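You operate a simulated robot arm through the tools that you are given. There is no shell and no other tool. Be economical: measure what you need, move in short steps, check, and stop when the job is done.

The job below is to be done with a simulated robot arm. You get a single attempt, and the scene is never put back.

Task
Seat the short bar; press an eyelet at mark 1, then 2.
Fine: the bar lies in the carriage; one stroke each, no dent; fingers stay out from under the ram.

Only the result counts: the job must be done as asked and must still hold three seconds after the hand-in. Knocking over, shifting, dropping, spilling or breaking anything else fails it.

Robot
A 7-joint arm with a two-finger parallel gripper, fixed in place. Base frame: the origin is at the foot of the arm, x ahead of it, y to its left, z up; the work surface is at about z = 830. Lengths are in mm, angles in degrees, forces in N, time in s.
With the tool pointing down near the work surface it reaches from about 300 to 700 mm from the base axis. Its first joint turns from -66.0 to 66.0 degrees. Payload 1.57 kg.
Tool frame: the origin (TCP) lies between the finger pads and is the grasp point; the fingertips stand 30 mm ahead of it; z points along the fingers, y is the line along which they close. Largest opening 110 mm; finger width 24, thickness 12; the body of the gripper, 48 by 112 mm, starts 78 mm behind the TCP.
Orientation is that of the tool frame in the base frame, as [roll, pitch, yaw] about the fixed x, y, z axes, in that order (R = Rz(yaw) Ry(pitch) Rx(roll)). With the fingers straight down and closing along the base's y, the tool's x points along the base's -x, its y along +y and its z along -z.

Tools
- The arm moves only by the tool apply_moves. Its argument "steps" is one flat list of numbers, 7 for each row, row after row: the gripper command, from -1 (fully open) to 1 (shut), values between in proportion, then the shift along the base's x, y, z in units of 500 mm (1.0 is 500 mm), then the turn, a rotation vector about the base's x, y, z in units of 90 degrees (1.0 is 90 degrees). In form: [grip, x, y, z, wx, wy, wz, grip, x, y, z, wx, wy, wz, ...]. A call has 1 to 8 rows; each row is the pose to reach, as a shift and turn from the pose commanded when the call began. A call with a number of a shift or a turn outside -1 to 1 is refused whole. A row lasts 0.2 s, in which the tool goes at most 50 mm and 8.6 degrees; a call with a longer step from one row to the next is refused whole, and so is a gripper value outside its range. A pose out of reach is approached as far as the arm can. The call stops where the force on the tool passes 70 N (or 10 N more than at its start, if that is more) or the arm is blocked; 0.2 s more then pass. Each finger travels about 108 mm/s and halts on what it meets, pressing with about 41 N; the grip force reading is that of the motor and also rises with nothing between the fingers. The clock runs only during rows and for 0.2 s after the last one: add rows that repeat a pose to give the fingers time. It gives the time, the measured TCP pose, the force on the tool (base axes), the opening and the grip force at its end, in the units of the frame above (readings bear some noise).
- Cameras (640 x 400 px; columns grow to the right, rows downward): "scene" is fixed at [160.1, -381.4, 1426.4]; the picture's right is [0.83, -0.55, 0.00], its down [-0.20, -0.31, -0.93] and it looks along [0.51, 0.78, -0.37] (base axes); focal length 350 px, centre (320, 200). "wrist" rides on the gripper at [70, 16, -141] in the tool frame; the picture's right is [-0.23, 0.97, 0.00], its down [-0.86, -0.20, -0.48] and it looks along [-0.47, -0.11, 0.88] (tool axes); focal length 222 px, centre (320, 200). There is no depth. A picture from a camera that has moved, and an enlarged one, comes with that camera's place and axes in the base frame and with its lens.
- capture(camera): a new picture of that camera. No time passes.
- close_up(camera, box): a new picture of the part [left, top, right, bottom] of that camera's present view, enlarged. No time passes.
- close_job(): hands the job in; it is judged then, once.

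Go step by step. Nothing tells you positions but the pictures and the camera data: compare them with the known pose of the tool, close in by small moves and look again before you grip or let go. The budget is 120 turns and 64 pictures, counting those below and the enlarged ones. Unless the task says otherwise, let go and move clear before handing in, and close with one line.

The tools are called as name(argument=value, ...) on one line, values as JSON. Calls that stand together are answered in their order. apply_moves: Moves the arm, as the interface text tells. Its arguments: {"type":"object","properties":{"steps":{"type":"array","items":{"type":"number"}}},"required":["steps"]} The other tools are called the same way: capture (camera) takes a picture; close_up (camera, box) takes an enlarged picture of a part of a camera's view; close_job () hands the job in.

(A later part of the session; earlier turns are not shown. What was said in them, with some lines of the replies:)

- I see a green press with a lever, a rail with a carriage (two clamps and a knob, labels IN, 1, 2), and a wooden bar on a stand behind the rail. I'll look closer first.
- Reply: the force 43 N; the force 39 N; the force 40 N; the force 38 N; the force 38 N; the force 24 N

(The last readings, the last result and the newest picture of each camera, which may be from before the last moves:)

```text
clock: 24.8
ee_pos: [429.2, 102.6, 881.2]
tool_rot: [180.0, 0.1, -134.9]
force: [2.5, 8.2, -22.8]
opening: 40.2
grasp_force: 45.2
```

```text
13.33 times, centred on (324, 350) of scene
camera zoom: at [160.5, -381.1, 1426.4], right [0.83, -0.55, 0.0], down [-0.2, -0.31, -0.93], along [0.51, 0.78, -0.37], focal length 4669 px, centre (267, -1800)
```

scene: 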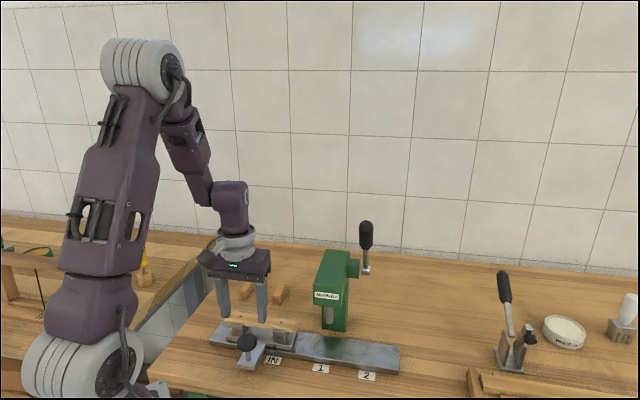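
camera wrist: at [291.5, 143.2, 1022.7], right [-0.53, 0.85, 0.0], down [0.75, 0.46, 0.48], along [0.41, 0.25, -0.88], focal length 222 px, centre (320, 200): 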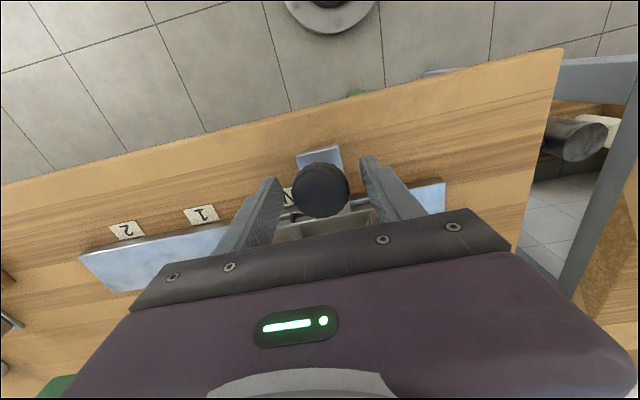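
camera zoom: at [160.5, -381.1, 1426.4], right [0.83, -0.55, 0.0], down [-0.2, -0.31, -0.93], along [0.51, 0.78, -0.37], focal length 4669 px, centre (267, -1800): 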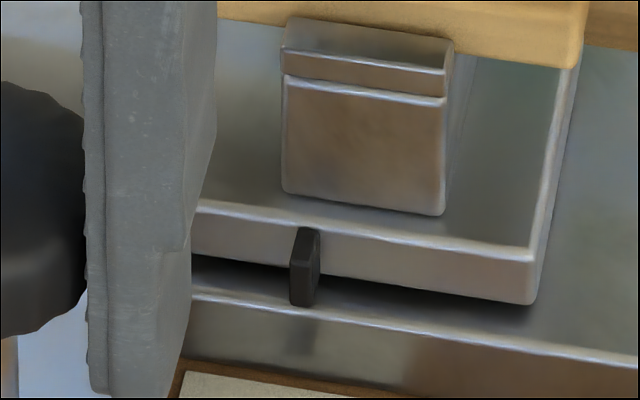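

apply_moves(steps=[0.2, 0, 0, 0, 0, 0, 0, -0.2, 0, 0, 0, 0, 0, 0, -0.2, 0, 0, 0, 0, 0, 0, -0.2, 0, 0, 0.05, 0, 0, 0, -0.2, 0, 0, 0.13, 0, 0, 0, -0.2, 0, 0, 0.22, 0, 0, 0, -0.2, 0, 0, 0.31, 0, 0, 0, -0.2, 0, 0, 0.4, 0, 0, 0])

close_up(camera="scene", box=[270, 290, 366, 350])

```text
clock: 26.6
ee_pos: [427.3, 100.0, 1081.2]
tool_rot: [-179.9, 0.0, -135.0]
force: [0.5, -0.8, -0.5]
opening: 65.8
grasp_force: 0.1
```

```text
6.67 times, centred on (318, 320) of scene
camera zoom: at [160.1, -381.4, 1426.4], right [0.83, -0.55, 0.0], down [-0.2, -0.31, -0.93], along [0.51, 0.78, -0.37], focal length 2335 px, centre (333, -600)
```

zoom: 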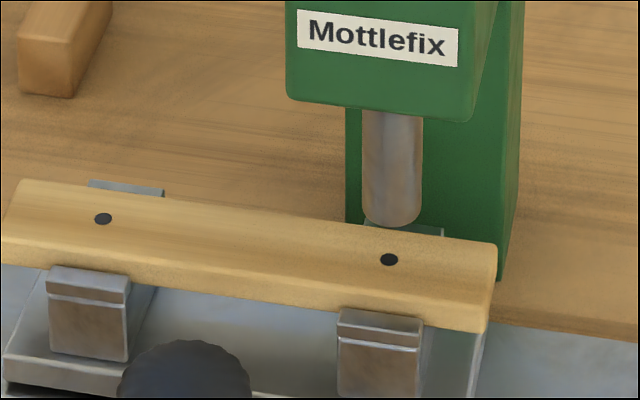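

apply_moves(steps=[-0.2, 0, 0, 0.09, 0, 0, 0, -0.2, 0.05, 0, 0.16, 0, 0, 0, -0.2, 0.12, 0.01, 0.22, 0, 0, 0, -0.2, 0.2, 0.02, 0.258, 0, 0, 0, -0.2, 0.28, 0.03, 0.258, 0, 0, 0, -0.2, 0.364, 0.042, 0.258, 0, 0, 0, -0.2, 0.364, 0.042, 0.258, 0, 0, 0])

capture(camera="wrist")

```text
clock: 28.2
ee_pos: [580.9, 119.4, 1208.9]
tool_rot: [180.0, -0.1, -135.0]
force: [0.5, 0.5, -0.5]
opening: 65.9
grasp_force: 0.1
out of reach, approached as far as the arm can: row 6, 7
```

```text
15 pictures are left
camera wrist: at [521.5, 81.7, 1351.8], right [-0.53, 0.85, 0.0], down [0.75, 0.46, 0.48], along [0.41, 0.25, -0.88], focal length 222 px, centre (320, 200)
```

wrist: 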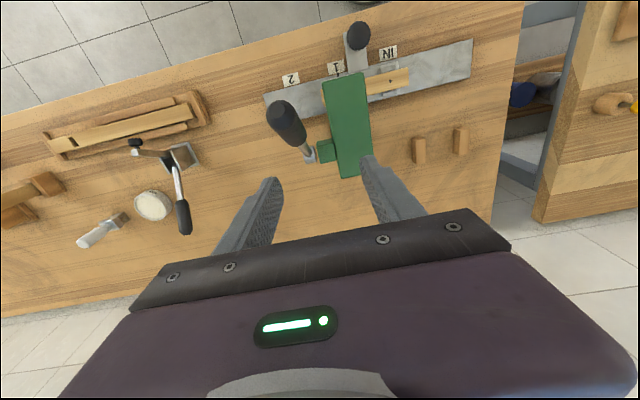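

apply_moves(steps=[-0.2, -0.04, -0.05, 0, 0, 0, 0, -0.2, -0.08, -0.097, 0, 0, 0, 0, -0.2, -0.08, -0.097, 0, 0, 0, 0])

capture(camera="wrist")

```text
clock: 29.0
ee_pos: [539.8, 72.4, 1210.1]
tool_rot: [180.0, 0.0, -135.0]
force: [-0.1, 0.4, -0.5]
opening: 65.9
grasp_force: 0.1
```

```text
14 pictures are left
camera wrist: at [480.4, 34.2, 1352.0], right [-0.53, 0.85, 0.0], down [0.75, 0.46, 0.48], along [0.41, 0.25, -0.88], focal length 222 px, centre (320, 200)
```

wrist: 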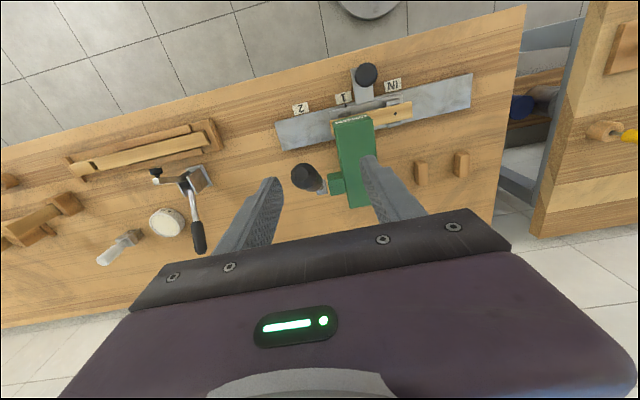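

apply_moves(steps=[-0.2, 0.0596, 0.003, 0, 0, 0, 0, -0.2, 0.0596, 0.003, -0.08, 0, 0, 0, -0.2, 0.0596, 0.003, -0.16, 0, 0, 0, -0.2, 0.0596, 0.003, -0.194, 0, 0, 0, -0.2, 0.0596, 0.003, -0.194, 0, 0, 0])

close_up(camera="scene", box=[290, 170, 450, 270])

```text
clock: 30.2
ee_pos: [571.1, 73.7, 1112.1]
tool_rot: [-180.0, 0.0, -135.0]
force: [0.9, -0.9, 0.2]
opening: 66.1
grasp_force: 0.1
```

```text
4.00 times, centred on (370, 220) of scene
camera zoom: at [160.1, -381.4, 1426.4], right [0.83, -0.55, 0.0], down [-0.2, -0.31, -0.93], along [0.51, 0.78, -0.37], focal length 1401 px, centre (120, 120)
```

zoom: 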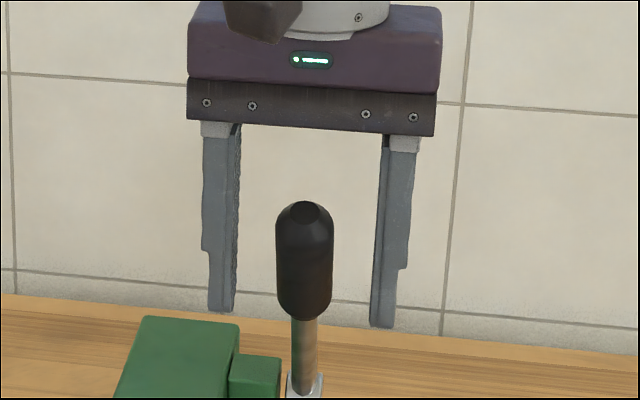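

apply_moves(steps=[0.5, 0, 0, 0, 0, 0, 0, 1, 0, 0, 0, 0, 0, 0, 1, 0, 0, 0, 0, 0, 0])

close_up(camera="scene", box=[290, 170, 450, 270])

```text
clock: 31.0
ee_pos: [570.9, 72.2, 1112.7]
tool_rot: [-179.9, 0.0, -135.0]
force: [2.0, -0.8, -3.0]
opening: 27.9
grasp_force: 38.0
```

```text
4.00 times, centred on (370, 220) of scene
camera zoom: at [160.2, -381.5, 1426.3], right [0.83, -0.55, 0.0], down [-0.2, -0.31, -0.93], along [0.51, 0.78, -0.37], focal length 1401 px, centre (120, 120)
```

zoom: 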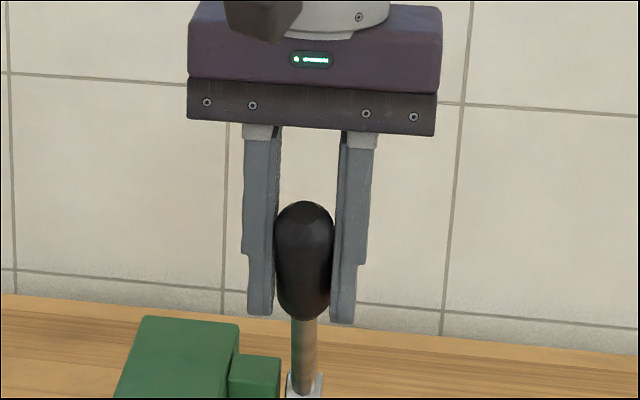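

apply_moves(steps=[1, -0.0078, -0.0078, -0.0078, 0, 0, 0, 1, -0.0157, -0.0157, -0.016, 0, 0, 0, 1, -0.0233, -0.0233, -0.025, 0, 0, 0, 1, -0.0308, -0.0308, -0.0344, 0, 0, 0])

close_up(camera="scene", box=[270, 200, 430, 340])

```text
clock: 32.0
ee_pos: [554.2, 56.1, 1094.5]
tool_rot: [180.0, 0.1, -135.0]
force: [0.1, 2.1, 11.6]
opening: 27.9
grasp_force: 38.4
```

```text
2.86 times, centred on (350, 270) of scene
camera zoom: at [159.9, -381.4, 1426.4], right [0.83, -0.55, 0.0], down [-0.2, -0.31, -0.93], along [0.51, 0.78, -0.37], focal length 1001 px, centre (234, 0)
```

zoom: 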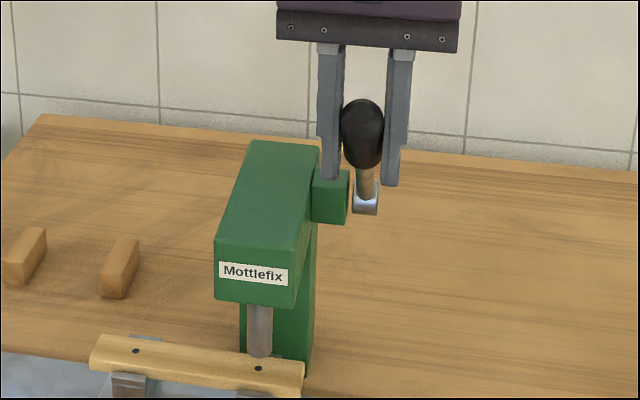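

apply_moves(steps=[1, -0.0071, -0.0071, -0.0101, 0, 0, 0, 1, -0.0141, -0.0141, -0.0202, 0, 0, 0, 1, -0.0205, -0.0205, -0.0311, 0, 0, 0, 1, -0.0269, -0.0269, -0.042, 0, 0, 0, 1, -0.0326, -0.0326, -0.0537, 0, 0, 0, 1, -0.0382, -0.0382, -0.0654, 0, 0, 0])

close_up(camera="scene", box=[270, 200, 430, 340])

```text
clock: 33.4
ee_pos: [535.9, 37.7, 1061.6]
tool_rot: [179.9, 0.0, -135.0]
force: [-4.0, 5.9, 10.0]
opening: 27.6
grasp_force: 38.2
```

```text
2.86 times, centred on (350, 270) of scene
camera zoom: at [159.8, -381.3, 1426.4], right [0.83, -0.55, 0.0], down [-0.2, -0.31, -0.93], along [0.51, 0.78, -0.37], focal length 1001 px, centre (234, 0)
```

zoom: 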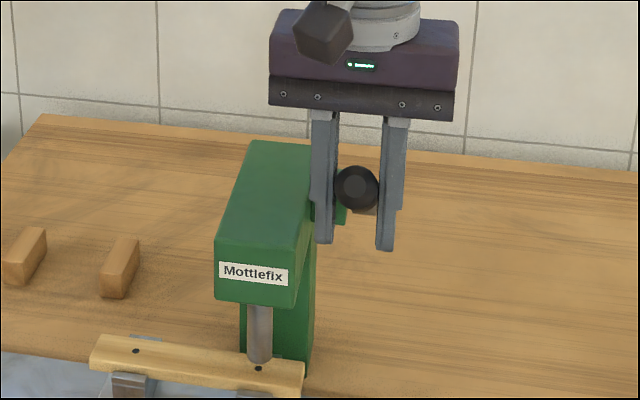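

apply_moves(steps=[1, -0.0051, -0.0051, -0.0122, 0, 0, 0, 1, -0.0099, -0.0099, -0.0246, 0, 0, 0, 1, -0.0143, -0.0143, -0.0374, 0, 0, 0, 1, -0.0182, -0.0182, -0.0504, 0, 0, 0, 1, -0.0218, -0.0218, -0.0638, 0, 0, 0, 1, -0.0249, -0.0249, -0.0772, 0, 0, 0])

close_up(camera="scene", box=[270, 240, 430, 340])

```text
clock: 34.8
ee_pos: [523.1, 25.5, 1023.7]
tool_rot: [179.9, -0.2, -135.0]
force: [-9.8, 0.7, 10.6]
opening: 27.6
grasp_force: 37.9
```

```text
4.00 times, centred on (350, 290) of scene
camera zoom: at [159.5, -381.4, 1426.4], right [0.83, -0.55, 0.0], down [-0.2, -0.31, -0.93], along [0.51, 0.78, -0.37], focal length 1401 px, centre (200, -160)
```

zoom: 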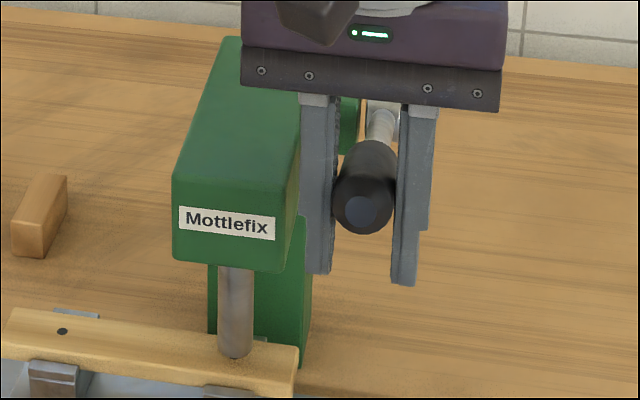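

apply_moves(steps=[1, -0.0027, -0.0027, -0.0136, 0, 0, 0, 1, -0.0049, -0.0049, -0.0274, 0, 0, 0, 1, -0.0069, -0.0069, -0.0414, 0, 0, 0, 1, -0.0083, -0.0083, -0.0554, 0, 0, 0])

close_up(camera="scene", box=[270, 240, 430, 340])

```text
clock: 35.8
ee_pos: [518.6, 22.3, 996.7]
tool_rot: [179.9, 0.1, -135.0]
force: [-7.2, 8.7, 8.7]
opening: 27.1
grasp_force: 38.0
```

```text
4.00 times, centred on (350, 290) of scene
camera zoom: at [159.7, -381.2, 1426.5], right [0.83, -0.55, 0.0], down [-0.2, -0.31, -0.93], along [0.51, 0.78, -0.37], focal length 1401 px, centre (200, -160)
```

zoom: 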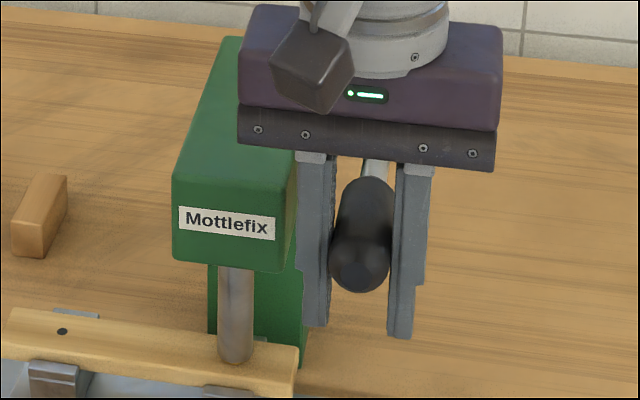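

apply_moves(steps=[1, -0.001, -0.001, -0.0141, 0, 0, 0, 1, -0.0016, -0.0016, -0.0282, 0, 0, 0])

```text
clock: 36.4
ee_pos: [518.5, 20.6, 984.5]
tool_rot: [-179.8, 0.1, -134.9]
force: [-9.1, 10.7, 33.2]
opening: 27.6
grasp_force: 38.4
```

apply_moves(steps=[1, 0, 0, -0.007, 0, 0, 0, 1, 0, 0, -0.014, 0, 0, 0])

close_up(camera="scene", box=[270, 260, 366, 350])

```text
clock: 37.0
ee_pos: [518.0, 19.5, 976.6]
tool_rot: [179.9, -0.1, -135.0]
force: [-8.4, 12.2, 32.9]
opening: 27.4
grasp_force: 37.8
```

```text
4.44 times, centred on (318, 305) of scene
camera zoom: at [159.3, -381.1, 1426.5], right [0.83, -0.55, 0.0], down [-0.2, -0.31, -0.93], along [0.51, 0.78, -0.37], focal length 1556 px, centre (329, -267)
```

zoom: 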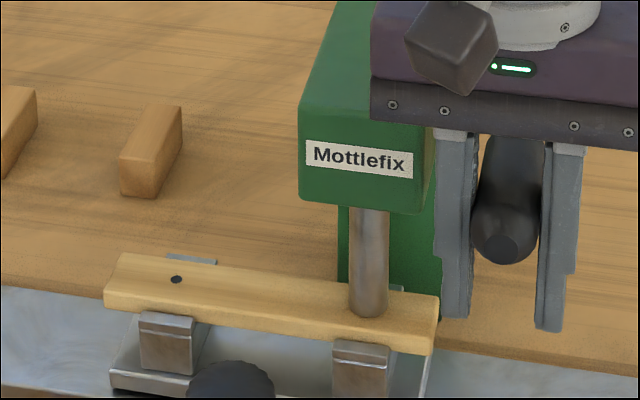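

apply_moves(steps=[1, 0.0002, 0.0002, -0.006, 0, 0, 0, 1, 0.0002, 0.0002, -0.006, 0, 0, 0])

```text
clock: 37.6
ee_pos: [517.3, 18.7, 972.4]
tool_rot: [-180.0, 0.0, -135.0]
force: [-11.6, 10.7, 32.3]
opening: 27.6
grasp_force: 37.5
```

apply_moves(steps=[1, 0.0003, 0.0003, -0.006, 0, 0, 0, 1, 0.0004, 0.0004, -0.012, 0, 0, 0])

```text
clock: 38.2
ee_pos: [517.7, 21.0, 966.2]
tool_rot: [180.0, 0.0, -135.0]
force: [-12.1, 4.6, 33.0]
opening: 27.4
grasp_force: 38.8
```

apply_moves(steps=[1, 0.0003, 0.0003, -0.006, 0, 0, 0, 1, 0.0006, 0.0006, -0.012, 0, 0, 0])

```text
clock: 38.8
ee_pos: [519.7, 20.6, 959.6]
tool_rot: [-179.8, 0.1, -135.0]
force: [-9.0, 3.3, 31.9]
opening: 27.6
grasp_force: 37.9
```

apply_moves(steps=[1, 0.0006, 0.0006, -0.006, 0, 0, 0, 1, 0.0012, 0.0012, -0.012, 0, 0, 0])

close_up(camera="scene", box=[270, 260, 430, 360])

```text
clock: 39.4
ee_pos: [518.8, 22.3, 954.7]
tool_rot: [-179.9, 0.0, -135.0]
force: [-11.9, 4.4, 31.2]
opening: 27.4
grasp_force: 38.0
```

```text
4.00 times, centred on (350, 310) of scene
camera zoom: at [159.2, -381.3, 1426.5], right [0.83, -0.55, 0.0], down [-0.2, -0.31, -0.93], along [0.51, 0.78, -0.37], focal length 1401 px, centre (200, -240)
```

zoom: 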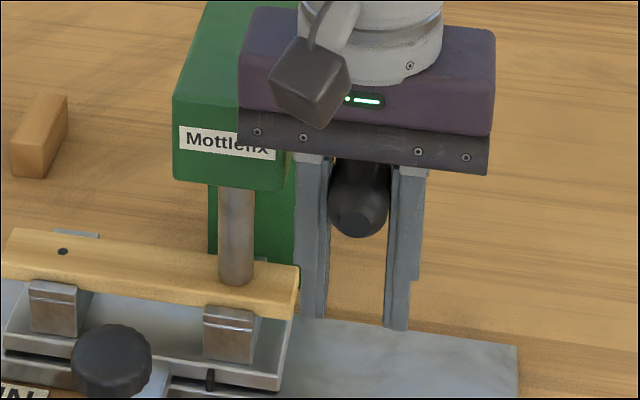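

apply_moves(steps=[1, 0, 0, -0.012, 0, 0, 0, 1, 0, 0, -0.024, 0, 0, 0, 1, 0, 0, -0.036, 0, 0, 0, 1, 0, 0, -0.044, 0, 0, 0])

```text
clock: 40.3
ee_pos: [520.0, 20.9, 938.2]
tool_rot: [-179.8, 0.2, -134.8]
force: [-16.5, 4.7, 32.5]
opening: 27.2
grasp_force: 38.2
stopped in row 4: the force on the tool passed its limit (the readings are from after the stop); the commanded pose is now the measured one
```

close_up(camera="scene", box=[270, 260, 430, 360])

```text
4.00 times, centred on (350, 310) of scene
camera zoom: at [159.1, -381.3, 1426.5], right [0.83, -0.55, 0.0], down [-0.2, -0.31, -0.93], along [0.51, 0.78, -0.37], focal length 1401 px, centre (200, -240)
```

zoom: 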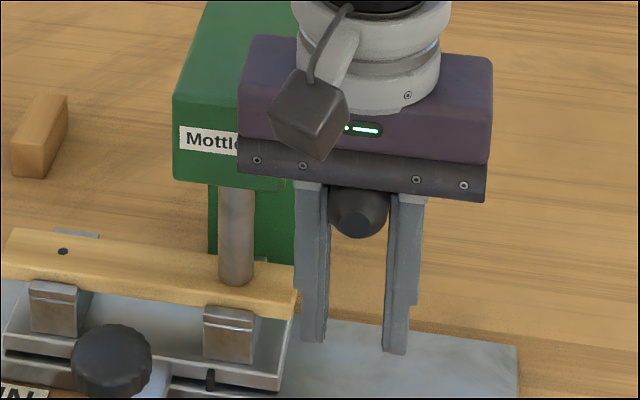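

apply_moves(steps=[1, 0.0023, 0.0023, 0.0282, 0, 0, 0, 1, 0.0062, 0.0062, 0.056, 0, 0, 0, 1, 0.012, 0.012, 0.0832, 0, 0, 0, 1, 0.0192, 0.0192, 0.1096, 0, 0, 0, 1, 0.0283, 0.0283, 0.135, 0, 0, 0, 1, 0.0387, 0.0387, 0.1592, 0, 0, 0, 1, 0.0506, 0.0506, 0.182, 0, 0, 0, 1, 0.0639, 0.0639, 0.2032, 0, 0, 0])

apply_moves(steps=[1, 0.0146, 0.0146, 0.0194, 0, 0, 0, 1, 0.0303, 0.0303, 0.0372, 0, 0, 0, 1, 0.0393, 0.0393, 0.0462, 0, 0, 0, 1, 0.0393, 0.0393, 0.0462, 0, 0, 0])

capture(camera="scene")

```text
clock: 42.1
ee_pos: [552.2, 51.8, 1039.3]
tool_rot: [-179.9, 0.0, -134.8]
force: [-26.2, 10.6, -4.0]
opening: 27.7
grasp_force: 37.5
```

```text
clock: 43.1
ee_pos: [570.8, 72.8, 1062.1]
tool_rot: [-179.9, 0.1, -134.8]
force: [-27.9, 10.2, -0.5]
opening: 27.7
grasp_force: 38.5
```

```text
4 pictures are left
```

scene: 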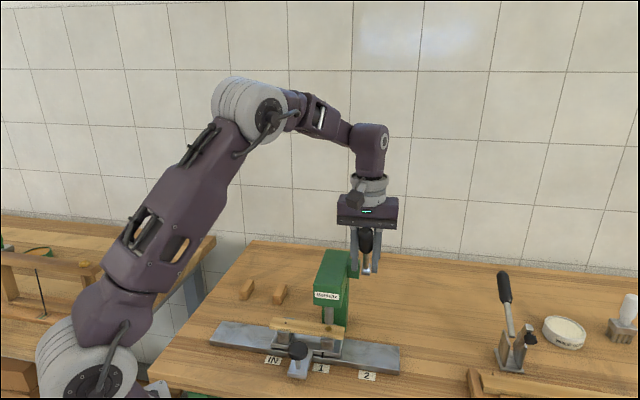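

apply_moves(steps=[0.2, 0, 0, 0, 0, 0, 0, -0.2, 0, 0, 0, 0, 0, 0, -0.2, 0, 0, 0, 0, 0, 0, -0.2, 0, 0, 0.06, 0, 0, 0, -0.2, 0, 0, 0.14, 0, 0, 0, -0.2, 0, 0, 0.22, 0, 0, 0, -0.2, 0, 0, 0.27, 0, 0, 0, -0.2, 0, 0, 0.27, 0, 0, 0])

```text
clock: 44.9
ee_pos: [572.6, 70.7, 1196.9]
tool_rot: [-179.9, 0.1, -134.8]
force: [-1.1, 0.6, 0.4]
opening: 65.8
grasp_force: 0.0
```

apply_moves(steps=[-0.2, -0.09, 0.02, 0, 0, 0, -0.002, -0.2, -0.18, 0.04, 0, 0, 0, -0.002, -0.2, -0.285, 0.0624, -0.02, 0, 0, -0.002, -0.2, -0.285, 0.0624, -0.11, 0, 0, -0.002, -0.2, -0.285, 0.0624, -0.2, 0, 0, -0.002, -0.2, -0.285, 0.0624, -0.29, 0, 0, -0.002, -0.2, -0.285, 0.0624, -0.38, 0, 0, -0.002, -0.2, -0.285, 0.0624, -0.38, 0, 0, -0.002])

apply_moves(steps=[-0.2, 0, 0, 0, 0, 0, 0])

apply_moves(steps=[-0.2, 0, 0, 0, 0, 0, 0])

```text
refused: row 3 steps farther than a row can; nothing moved
```

```text
clock: 45.3
ee_pos: [572.7, 70.9, 1196.3]
tool_rot: [-179.8, 0.2, -134.9]
force: [-0.6, -1.0, -0.2]
opening: 66.1
grasp_force: 0.1
```

```text
clock: 45.7
ee_pos: [574.0, 71.2, 1195.4]
tool_rot: [-179.8, 0.1, -134.9]
force: [-0.3, -0.5, -0.4]
opening: 66.1
grasp_force: 0.0
```

apply_moves(steps=[-0.2, -0.09, 0.02, 0, 0, 0, -0.001, -0.2, -0.18, 0.04, 0, 0, 0, -0.001, -0.2, -0.26, 0.058, -0.02, 0, 0, -0.001, -0.2, -0.287, 0.0636, -0.11, 0, 0, -0.001, -0.2, -0.287, 0.0636, -0.2, 0, 0, -0.001, -0.2, -0.287, 0.0636, -0.29, 0, 0, -0.001, -0.2, -0.287, 0.0636, -0.38, 0, 0, -0.001, -0.2, -0.287, 0.0636, -0.38, 0, 0, -0.001])

apply_moves(steps=[-0.2, 0, 0, 0, 0, 0, 0])

apply_moves(steps=[-0.2, 0, 0, 0, 0, 0, 0])

apply_moves(steps=[-0.2, 0, 0, 0, 0, 0, 0])

```text
clock: 47.5
ee_pos: [430.1, 105.3, 1006.0]
tool_rot: [-179.9, 0.3, -135.0]
force: [0.5, -0.7, 0.0]
opening: 66.1
grasp_force: 0.0
```

```text
clock: 47.9
ee_pos: [429.2, 105.5, 1006.0]
tool_rot: [-179.8, 0.2, -135.0]
force: [0.1, 0.2, 0.2]
opening: 66.2
grasp_force: 0.1
```

```text
clock: 48.3
ee_pos: [428.6, 106.4, 1006.6]
tool_rot: [-179.8, 0.2, -135.0]
force: [-0.5, 0.0, -1.0]
opening: 66.0
grasp_force: 0.0
```

```text
clock: 48.7
ee_pos: [428.7, 104.8, 1006.4]
tool_rot: [-179.8, 0.1, -135.0]
force: [-0.1, 0.0, 0.5]
opening: 66.0
grasp_force: 0.0
```

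apply_moves(steps=[-0.2, 0.0006, -0.0056, -0.08, 0, 0.003, 0, -0.2, 0.0006, -0.0056, -0.17, 0, 0.003, 0, -0.2, 0.0006, -0.0056, -0.251, 0, 0.003, 0, -0.2, 0.0006, -0.0056, -0.251, 0, 0.003, 0, 0.3, 0.0006, -0.0056, -0.251, 0, 0.003, 0, 0.6, 0.0006, -0.0056, -0.251, 0, 0.003, 0, 0.6, 0.0006, -0.0056, -0.251, 0, 0.003, 0])

```text
clock: 50.3
ee_pos: [427.2, 101.2, 881.8]
tool_rot: [179.9, 0.0, -134.9]
force: [-2.5, 2.3, -17.6]
opening: 40.0
grasp_force: 45.0
```

apply_moves(steps=[0.6, 0.0071, -0.0071, -0.0006, 0, 0, 0, 0.6, 0.0212, -0.0212, -0.0006, 0, 0, 0, 0.6, 0.0354, -0.0354, -0.0006, 0, 0, 0, 0.6, 0.0495, -0.0495, -0.0006, 0, 0, 0, 0.6, 0.0566, -0.0566, -0.0006, 0, 0, 0])

```text
clock: 51.5
ee_pos: [456.0, 71.8, 881.4]
tool_rot: [180.0, -0.1, -135.0]
force: [-7.4, -6.7, 7.3]
opening: 40.0
grasp_force: 44.6
```

apply_moves(steps=[0.6, 0.0069, -0.0073, 0, 0, 0, 0, 0.6, 0.021, -0.0214, 0, 0, 0, 0, 0.6, 0.0352, -0.0356, 0, 0, 0, 0, 0.6, 0.0493, -0.0497, 0, 0, 0, 0, 0.6, 0.0564, -0.0568, 0, 0, 0, 0])

apply_moves(steps=[0.6, 0.0069, -0.0073, 0, 0, 0, 0, 0.6, 0.0212, -0.0217, 0, 0, 0, 0, 0.6, 0.0285, -0.0289, 0, 0, 0, 0, 0.6, 0.0285, -0.0289, 0, 0, 0, 0])

close_up(camera="scene", box=[300, 285, 412, 385])

```text
clock: 52.7
ee_pos: [484.2, 45.4, 880.7]
tool_rot: [180.0, -0.1, -135.1]
force: [-13.1, -11.5, 7.1]
opening: 39.9
grasp_force: 45.0
```

```text
clock: 53.7
ee_pos: [498.8, 31.2, 879.8]
tool_rot: [179.8, -0.2, -134.9]
force: [-26.6, -2.5, -3.3]
opening: 40.0
grasp_force: 44.4
```

```text
4.00 times, centred on (356, 335) of scene
camera zoom: at [159.5, -381.5, 1426.4], right [0.83, -0.55, 0.0], down [-0.2, -0.31, -0.93], along [0.51, 0.78, -0.37], focal length 1401 px, centre (176, -340)
```

zoom: 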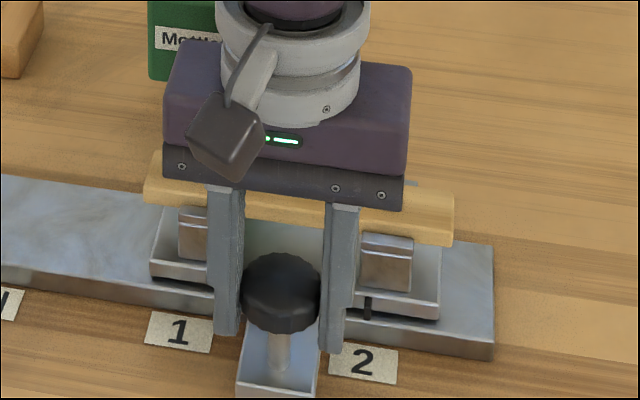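

apply_moves(steps=[0.6, 0.0001, -0.0013, 0, 0, 0, 0, 0.6, 0.0001, -0.0013, 0, 0, 0, 0, 0.2, 0.0001, -0.0013, 0, 0, 0, 0, -0.2, 0.0001, -0.0013, 0, 0, 0, 0, -0.2, 0.0001, -0.0013, 0, 0, 0, 0, -0.2, 0.0001, -0.0013, 0.05, 0, 0, 0, -0.2, 0.0001, -0.0013, 0.13, 0, 0, 0, -0.2, 0.0001, -0.0013, 0.22, 0, 0, 0])

apply_moves(steps=[-0.2, 0, 0, 0.09, 0, 0, 0, -0.2, 0, 0, 0.18, 0, 0, 0, -0.2, 0, 0, 0.27, 0, 0, 0, -0.2, 0, 0, 0.36, 0, 0, 0, -0.2, 0, 0, 0.44, 0, 0, 0, -0.2, 0, 0, 0.44, 0, 0, 0])

close_up(camera="scene", box=[300, 280, 412, 350])

```text
clock: 55.5
ee_pos: [500.1, 30.9, 992.7]
tool_rot: [-179.9, 0.0, -134.9]
force: [0.3, -0.4, 1.0]
opening: 65.8
grasp_force: 0.1
```

```text
clock: 56.9
ee_pos: [501.1, 29.8, 1213.6]
tool_rot: [-179.9, 0.1, -134.9]
force: [-0.8, 0.0, -0.2]
opening: 66.0
grasp_force: 0.0
```

```text
5.71 times, centred on (356, 315) of scene
camera zoom: at [160.1, -381.4, 1426.4], right [0.83, -0.55, 0.0], down [-0.2, -0.31, -0.93], along [0.51, 0.78, -0.37], focal length 2001 px, centre (114, -457)
```

zoom: 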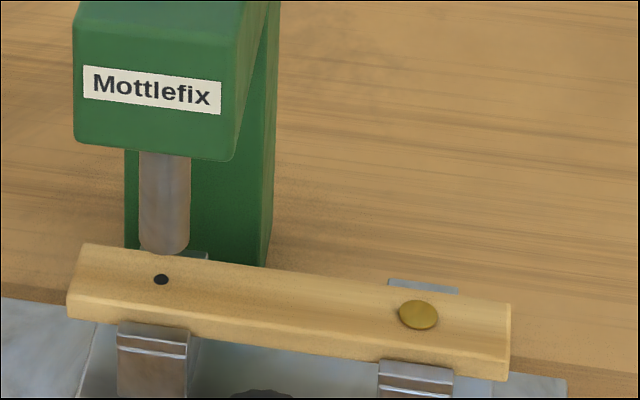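

apply_moves(steps=[-0.2, 0.069, 0.0415, 0, 0, 0, 0, -0.2, 0.138, 0.083, 0, 0, 0, 0, -0.2, 0.138, 0.083, -0.08, 0, 0, 0, -0.2, 0.138, 0.083, -0.15, 0, 0, 0, -0.2, 0.138, 0.083, -0.207, 0, 0, 0, 0.5, 0.138, 0.083, -0.207, 0, 0, 0, 1, 0.138, 0.083, -0.207, 0, 0, 0, 1, 0.138, 0.083, -0.207, 0, 0, 0])

```text
clock: 58.7
ee_pos: [569.8, 71.1, 1109.3]
tool_rot: [180.0, 0.1, -134.9]
force: [6.2, -3.6, -5.8]
opening: 27.8
grasp_force: 37.6
```

apply_moves(steps=[1, -0.0154, -0.0154, -0.0152, 0, 0, 0, 1, -0.0304, -0.0304, -0.034, 0, 0, 0, 1, -0.0443, -0.0443, -0.0544, 0, 0, 0, 1, -0.0567, -0.0567, -0.0766, 0, 0, 0, 1, -0.0677, -0.0677, -0.1002, 0, 0, 0, 1, -0.0772, -0.0772, -0.125, 0, 0, 0, 1, -0.0851, -0.0851, -0.1508, 0, 0, 0, 1, -0.0915, -0.0915, -0.1778, 0, 0, 0])

apply_moves(steps=[1, -0.0047, -0.0047, -0.0274, 0, 0, 0, 1, -0.0076, -0.0076, -0.0554, 0, 0, 0, 1, -0.0089, -0.0089, -0.0836, 0, 0, 0, 1, -0.0089, -0.0089, -0.1, 0, 0, 0])

```text
clock: 60.5
ee_pos: [523.9, 27.1, 1019.2]
tool_rot: [-179.9, 0.1, -135.0]
force: [14.0, -6.8, 6.8]
opening: 27.4
grasp_force: 38.2
```

```text
clock: 61.5
ee_pos: [518.0, 21.0, 969.6]
tool_rot: [180.0, 0.0, -135.1]
force: [9.5, -6.3, 34.6]
opening: 27.4
grasp_force: 37.5
```

apply_moves(steps=[1, 0, 0, -0.014, 0, 0, 0, 1, 0, 0, -0.028, 0, 0, 0, 1, 0, 0, -0.042, 0, 0, 0, 1, 0, 0, -0.056, 0, 0, 0, 1, 0, 0, -0.066, 0, 0, 0, 1, 0, 0, -0.074, 0, 0, 0])

```text
clock: 62.8
ee_pos: [519.3, 21.8, 938.7]
tool_rot: [-179.7, 0.2, -134.9]
force: [-12.0, 0.0, 28.2]
opening: 27.4
grasp_force: 37.7
stopped in row 6: the force on the tool passed its limit (the readings are from after the stop); the commanded pose is now the measured one
```

Same stop as in the first stroke, so the second stroke is complete. I'll return the lever along its arc as before.

apply_moves(steps=[1, 0.0023, 0.0023, 0.0282, 0, 0, 0, 1, 0.0062, 0.0062, 0.056, 0, 0, 0, 1, 0.012, 0.012, 0.0832, 0, 0, 0, 1, 0.0192, 0.0192, 0.1096, 0, 0, 0, 1, 0.0283, 0.0283, 0.135, 0, 0, 0, 1, 0.0387, 0.0387, 0.1592, 0, 0, 0, 1, 0.0506, 0.0506, 0.182, 0, 0, 0, 1, 0.0639, 0.0639, 0.2032, 0, 0, 0])

apply_moves(steps=[1, 0.0146, 0.0146, 0.0194, 0, 0, 0, 1, 0.0303, 0.0303, 0.0372, 0, 0, 0, 1, 0.0393, 0.0393, 0.0462, 0, 0, 0, 1, 0.0393, 0.0393, 0.0462, 0, 0, 0])

apply_moves(steps=[0.2, 0, 0, 0, 0, 0, 0, -0.2, 0, 0, 0, 0, 0, 0, -0.2, 0, 0, 0, 0, 0, 0, -0.2, 0, 0, 0.06, 0, 0, 0, -0.2, 0, 0, 0.14, 0, 0, 0, -0.2, 0, 0, 0.22, 0, 0, 0, -0.2, 0, 0, 0.28, 0, 0, 0, -0.2, 0, 0, 0.28, 0, 0, 0])

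close_up(camera="scene", box=[280, 210, 440, 370])

```text
clock: 64.6
ee_pos: [551.1, 54.1, 1039.6]
tool_rot: [-179.9, 0.1, -135.0]
force: [-13.6, -0.5, -7.8]
opening: 27.8
grasp_force: 37.8
```

```text
clock: 65.6
ee_pos: [570.3, 72.9, 1063.1]
tool_rot: [-179.6, 0.3, -135.1]
force: [-12.7, -9.1, 3.6]
opening: 27.8
grasp_force: 38.1
```

```text
clock: 67.4
ee_pos: [572.6, 71.7, 1205.1]
tool_rot: [-179.8, 0.2, -135.0]
force: [0.0, 0.8, -0.1]
opening: 66.3
grasp_force: 0.2
```

```text
2.50 times, centred on (360, 290) of scene
camera zoom: at [160.1, -381.4, 1426.4], right [0.83, -0.55, 0.0], down [-0.2, -0.31, -0.93], along [0.51, 0.78, -0.37], focal length 876 px, centre (220, -25)
```

zoom: 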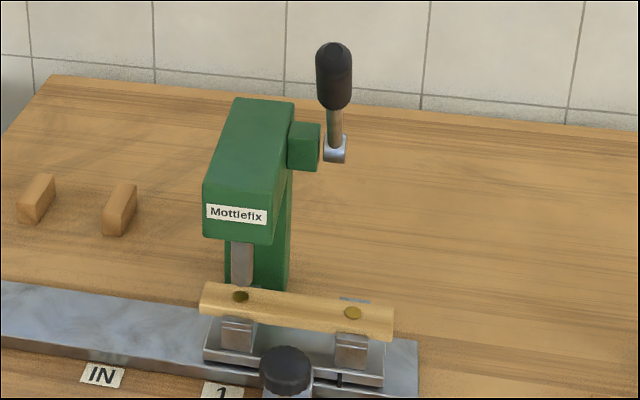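

Both brass eyelets are set, the bar lies in the carriage, and the lever is up. I'll back the arm away and hand in.

apply_moves(steps=[-0.2, -0.08, 0, 0.03, 0, 0, 0, -0.2, -0.16, 0, 0.06, 0, 0, 0, -0.2, -0.24, 0, 0.08, 0, 0, 0, -0.2, -0.24, 0, 0.08, 0, 0, 0])

close_job()

```text
clock: 68.4
ee_pos: [453.4, 74.4, 1242.2]
tool_rot: [-179.8, 0.3, -135.0]
force: [0.1, 0.1, 0.0]
opening: 66.1
grasp_force: 0.0
```

```text
The job is handed in.
```

The short bar is seated in the carriage with an eyelet pressed at mark 1 and then at mark 2, one stroke each; the last picture shows both eyelets set and the lever up, and the arm is clear.
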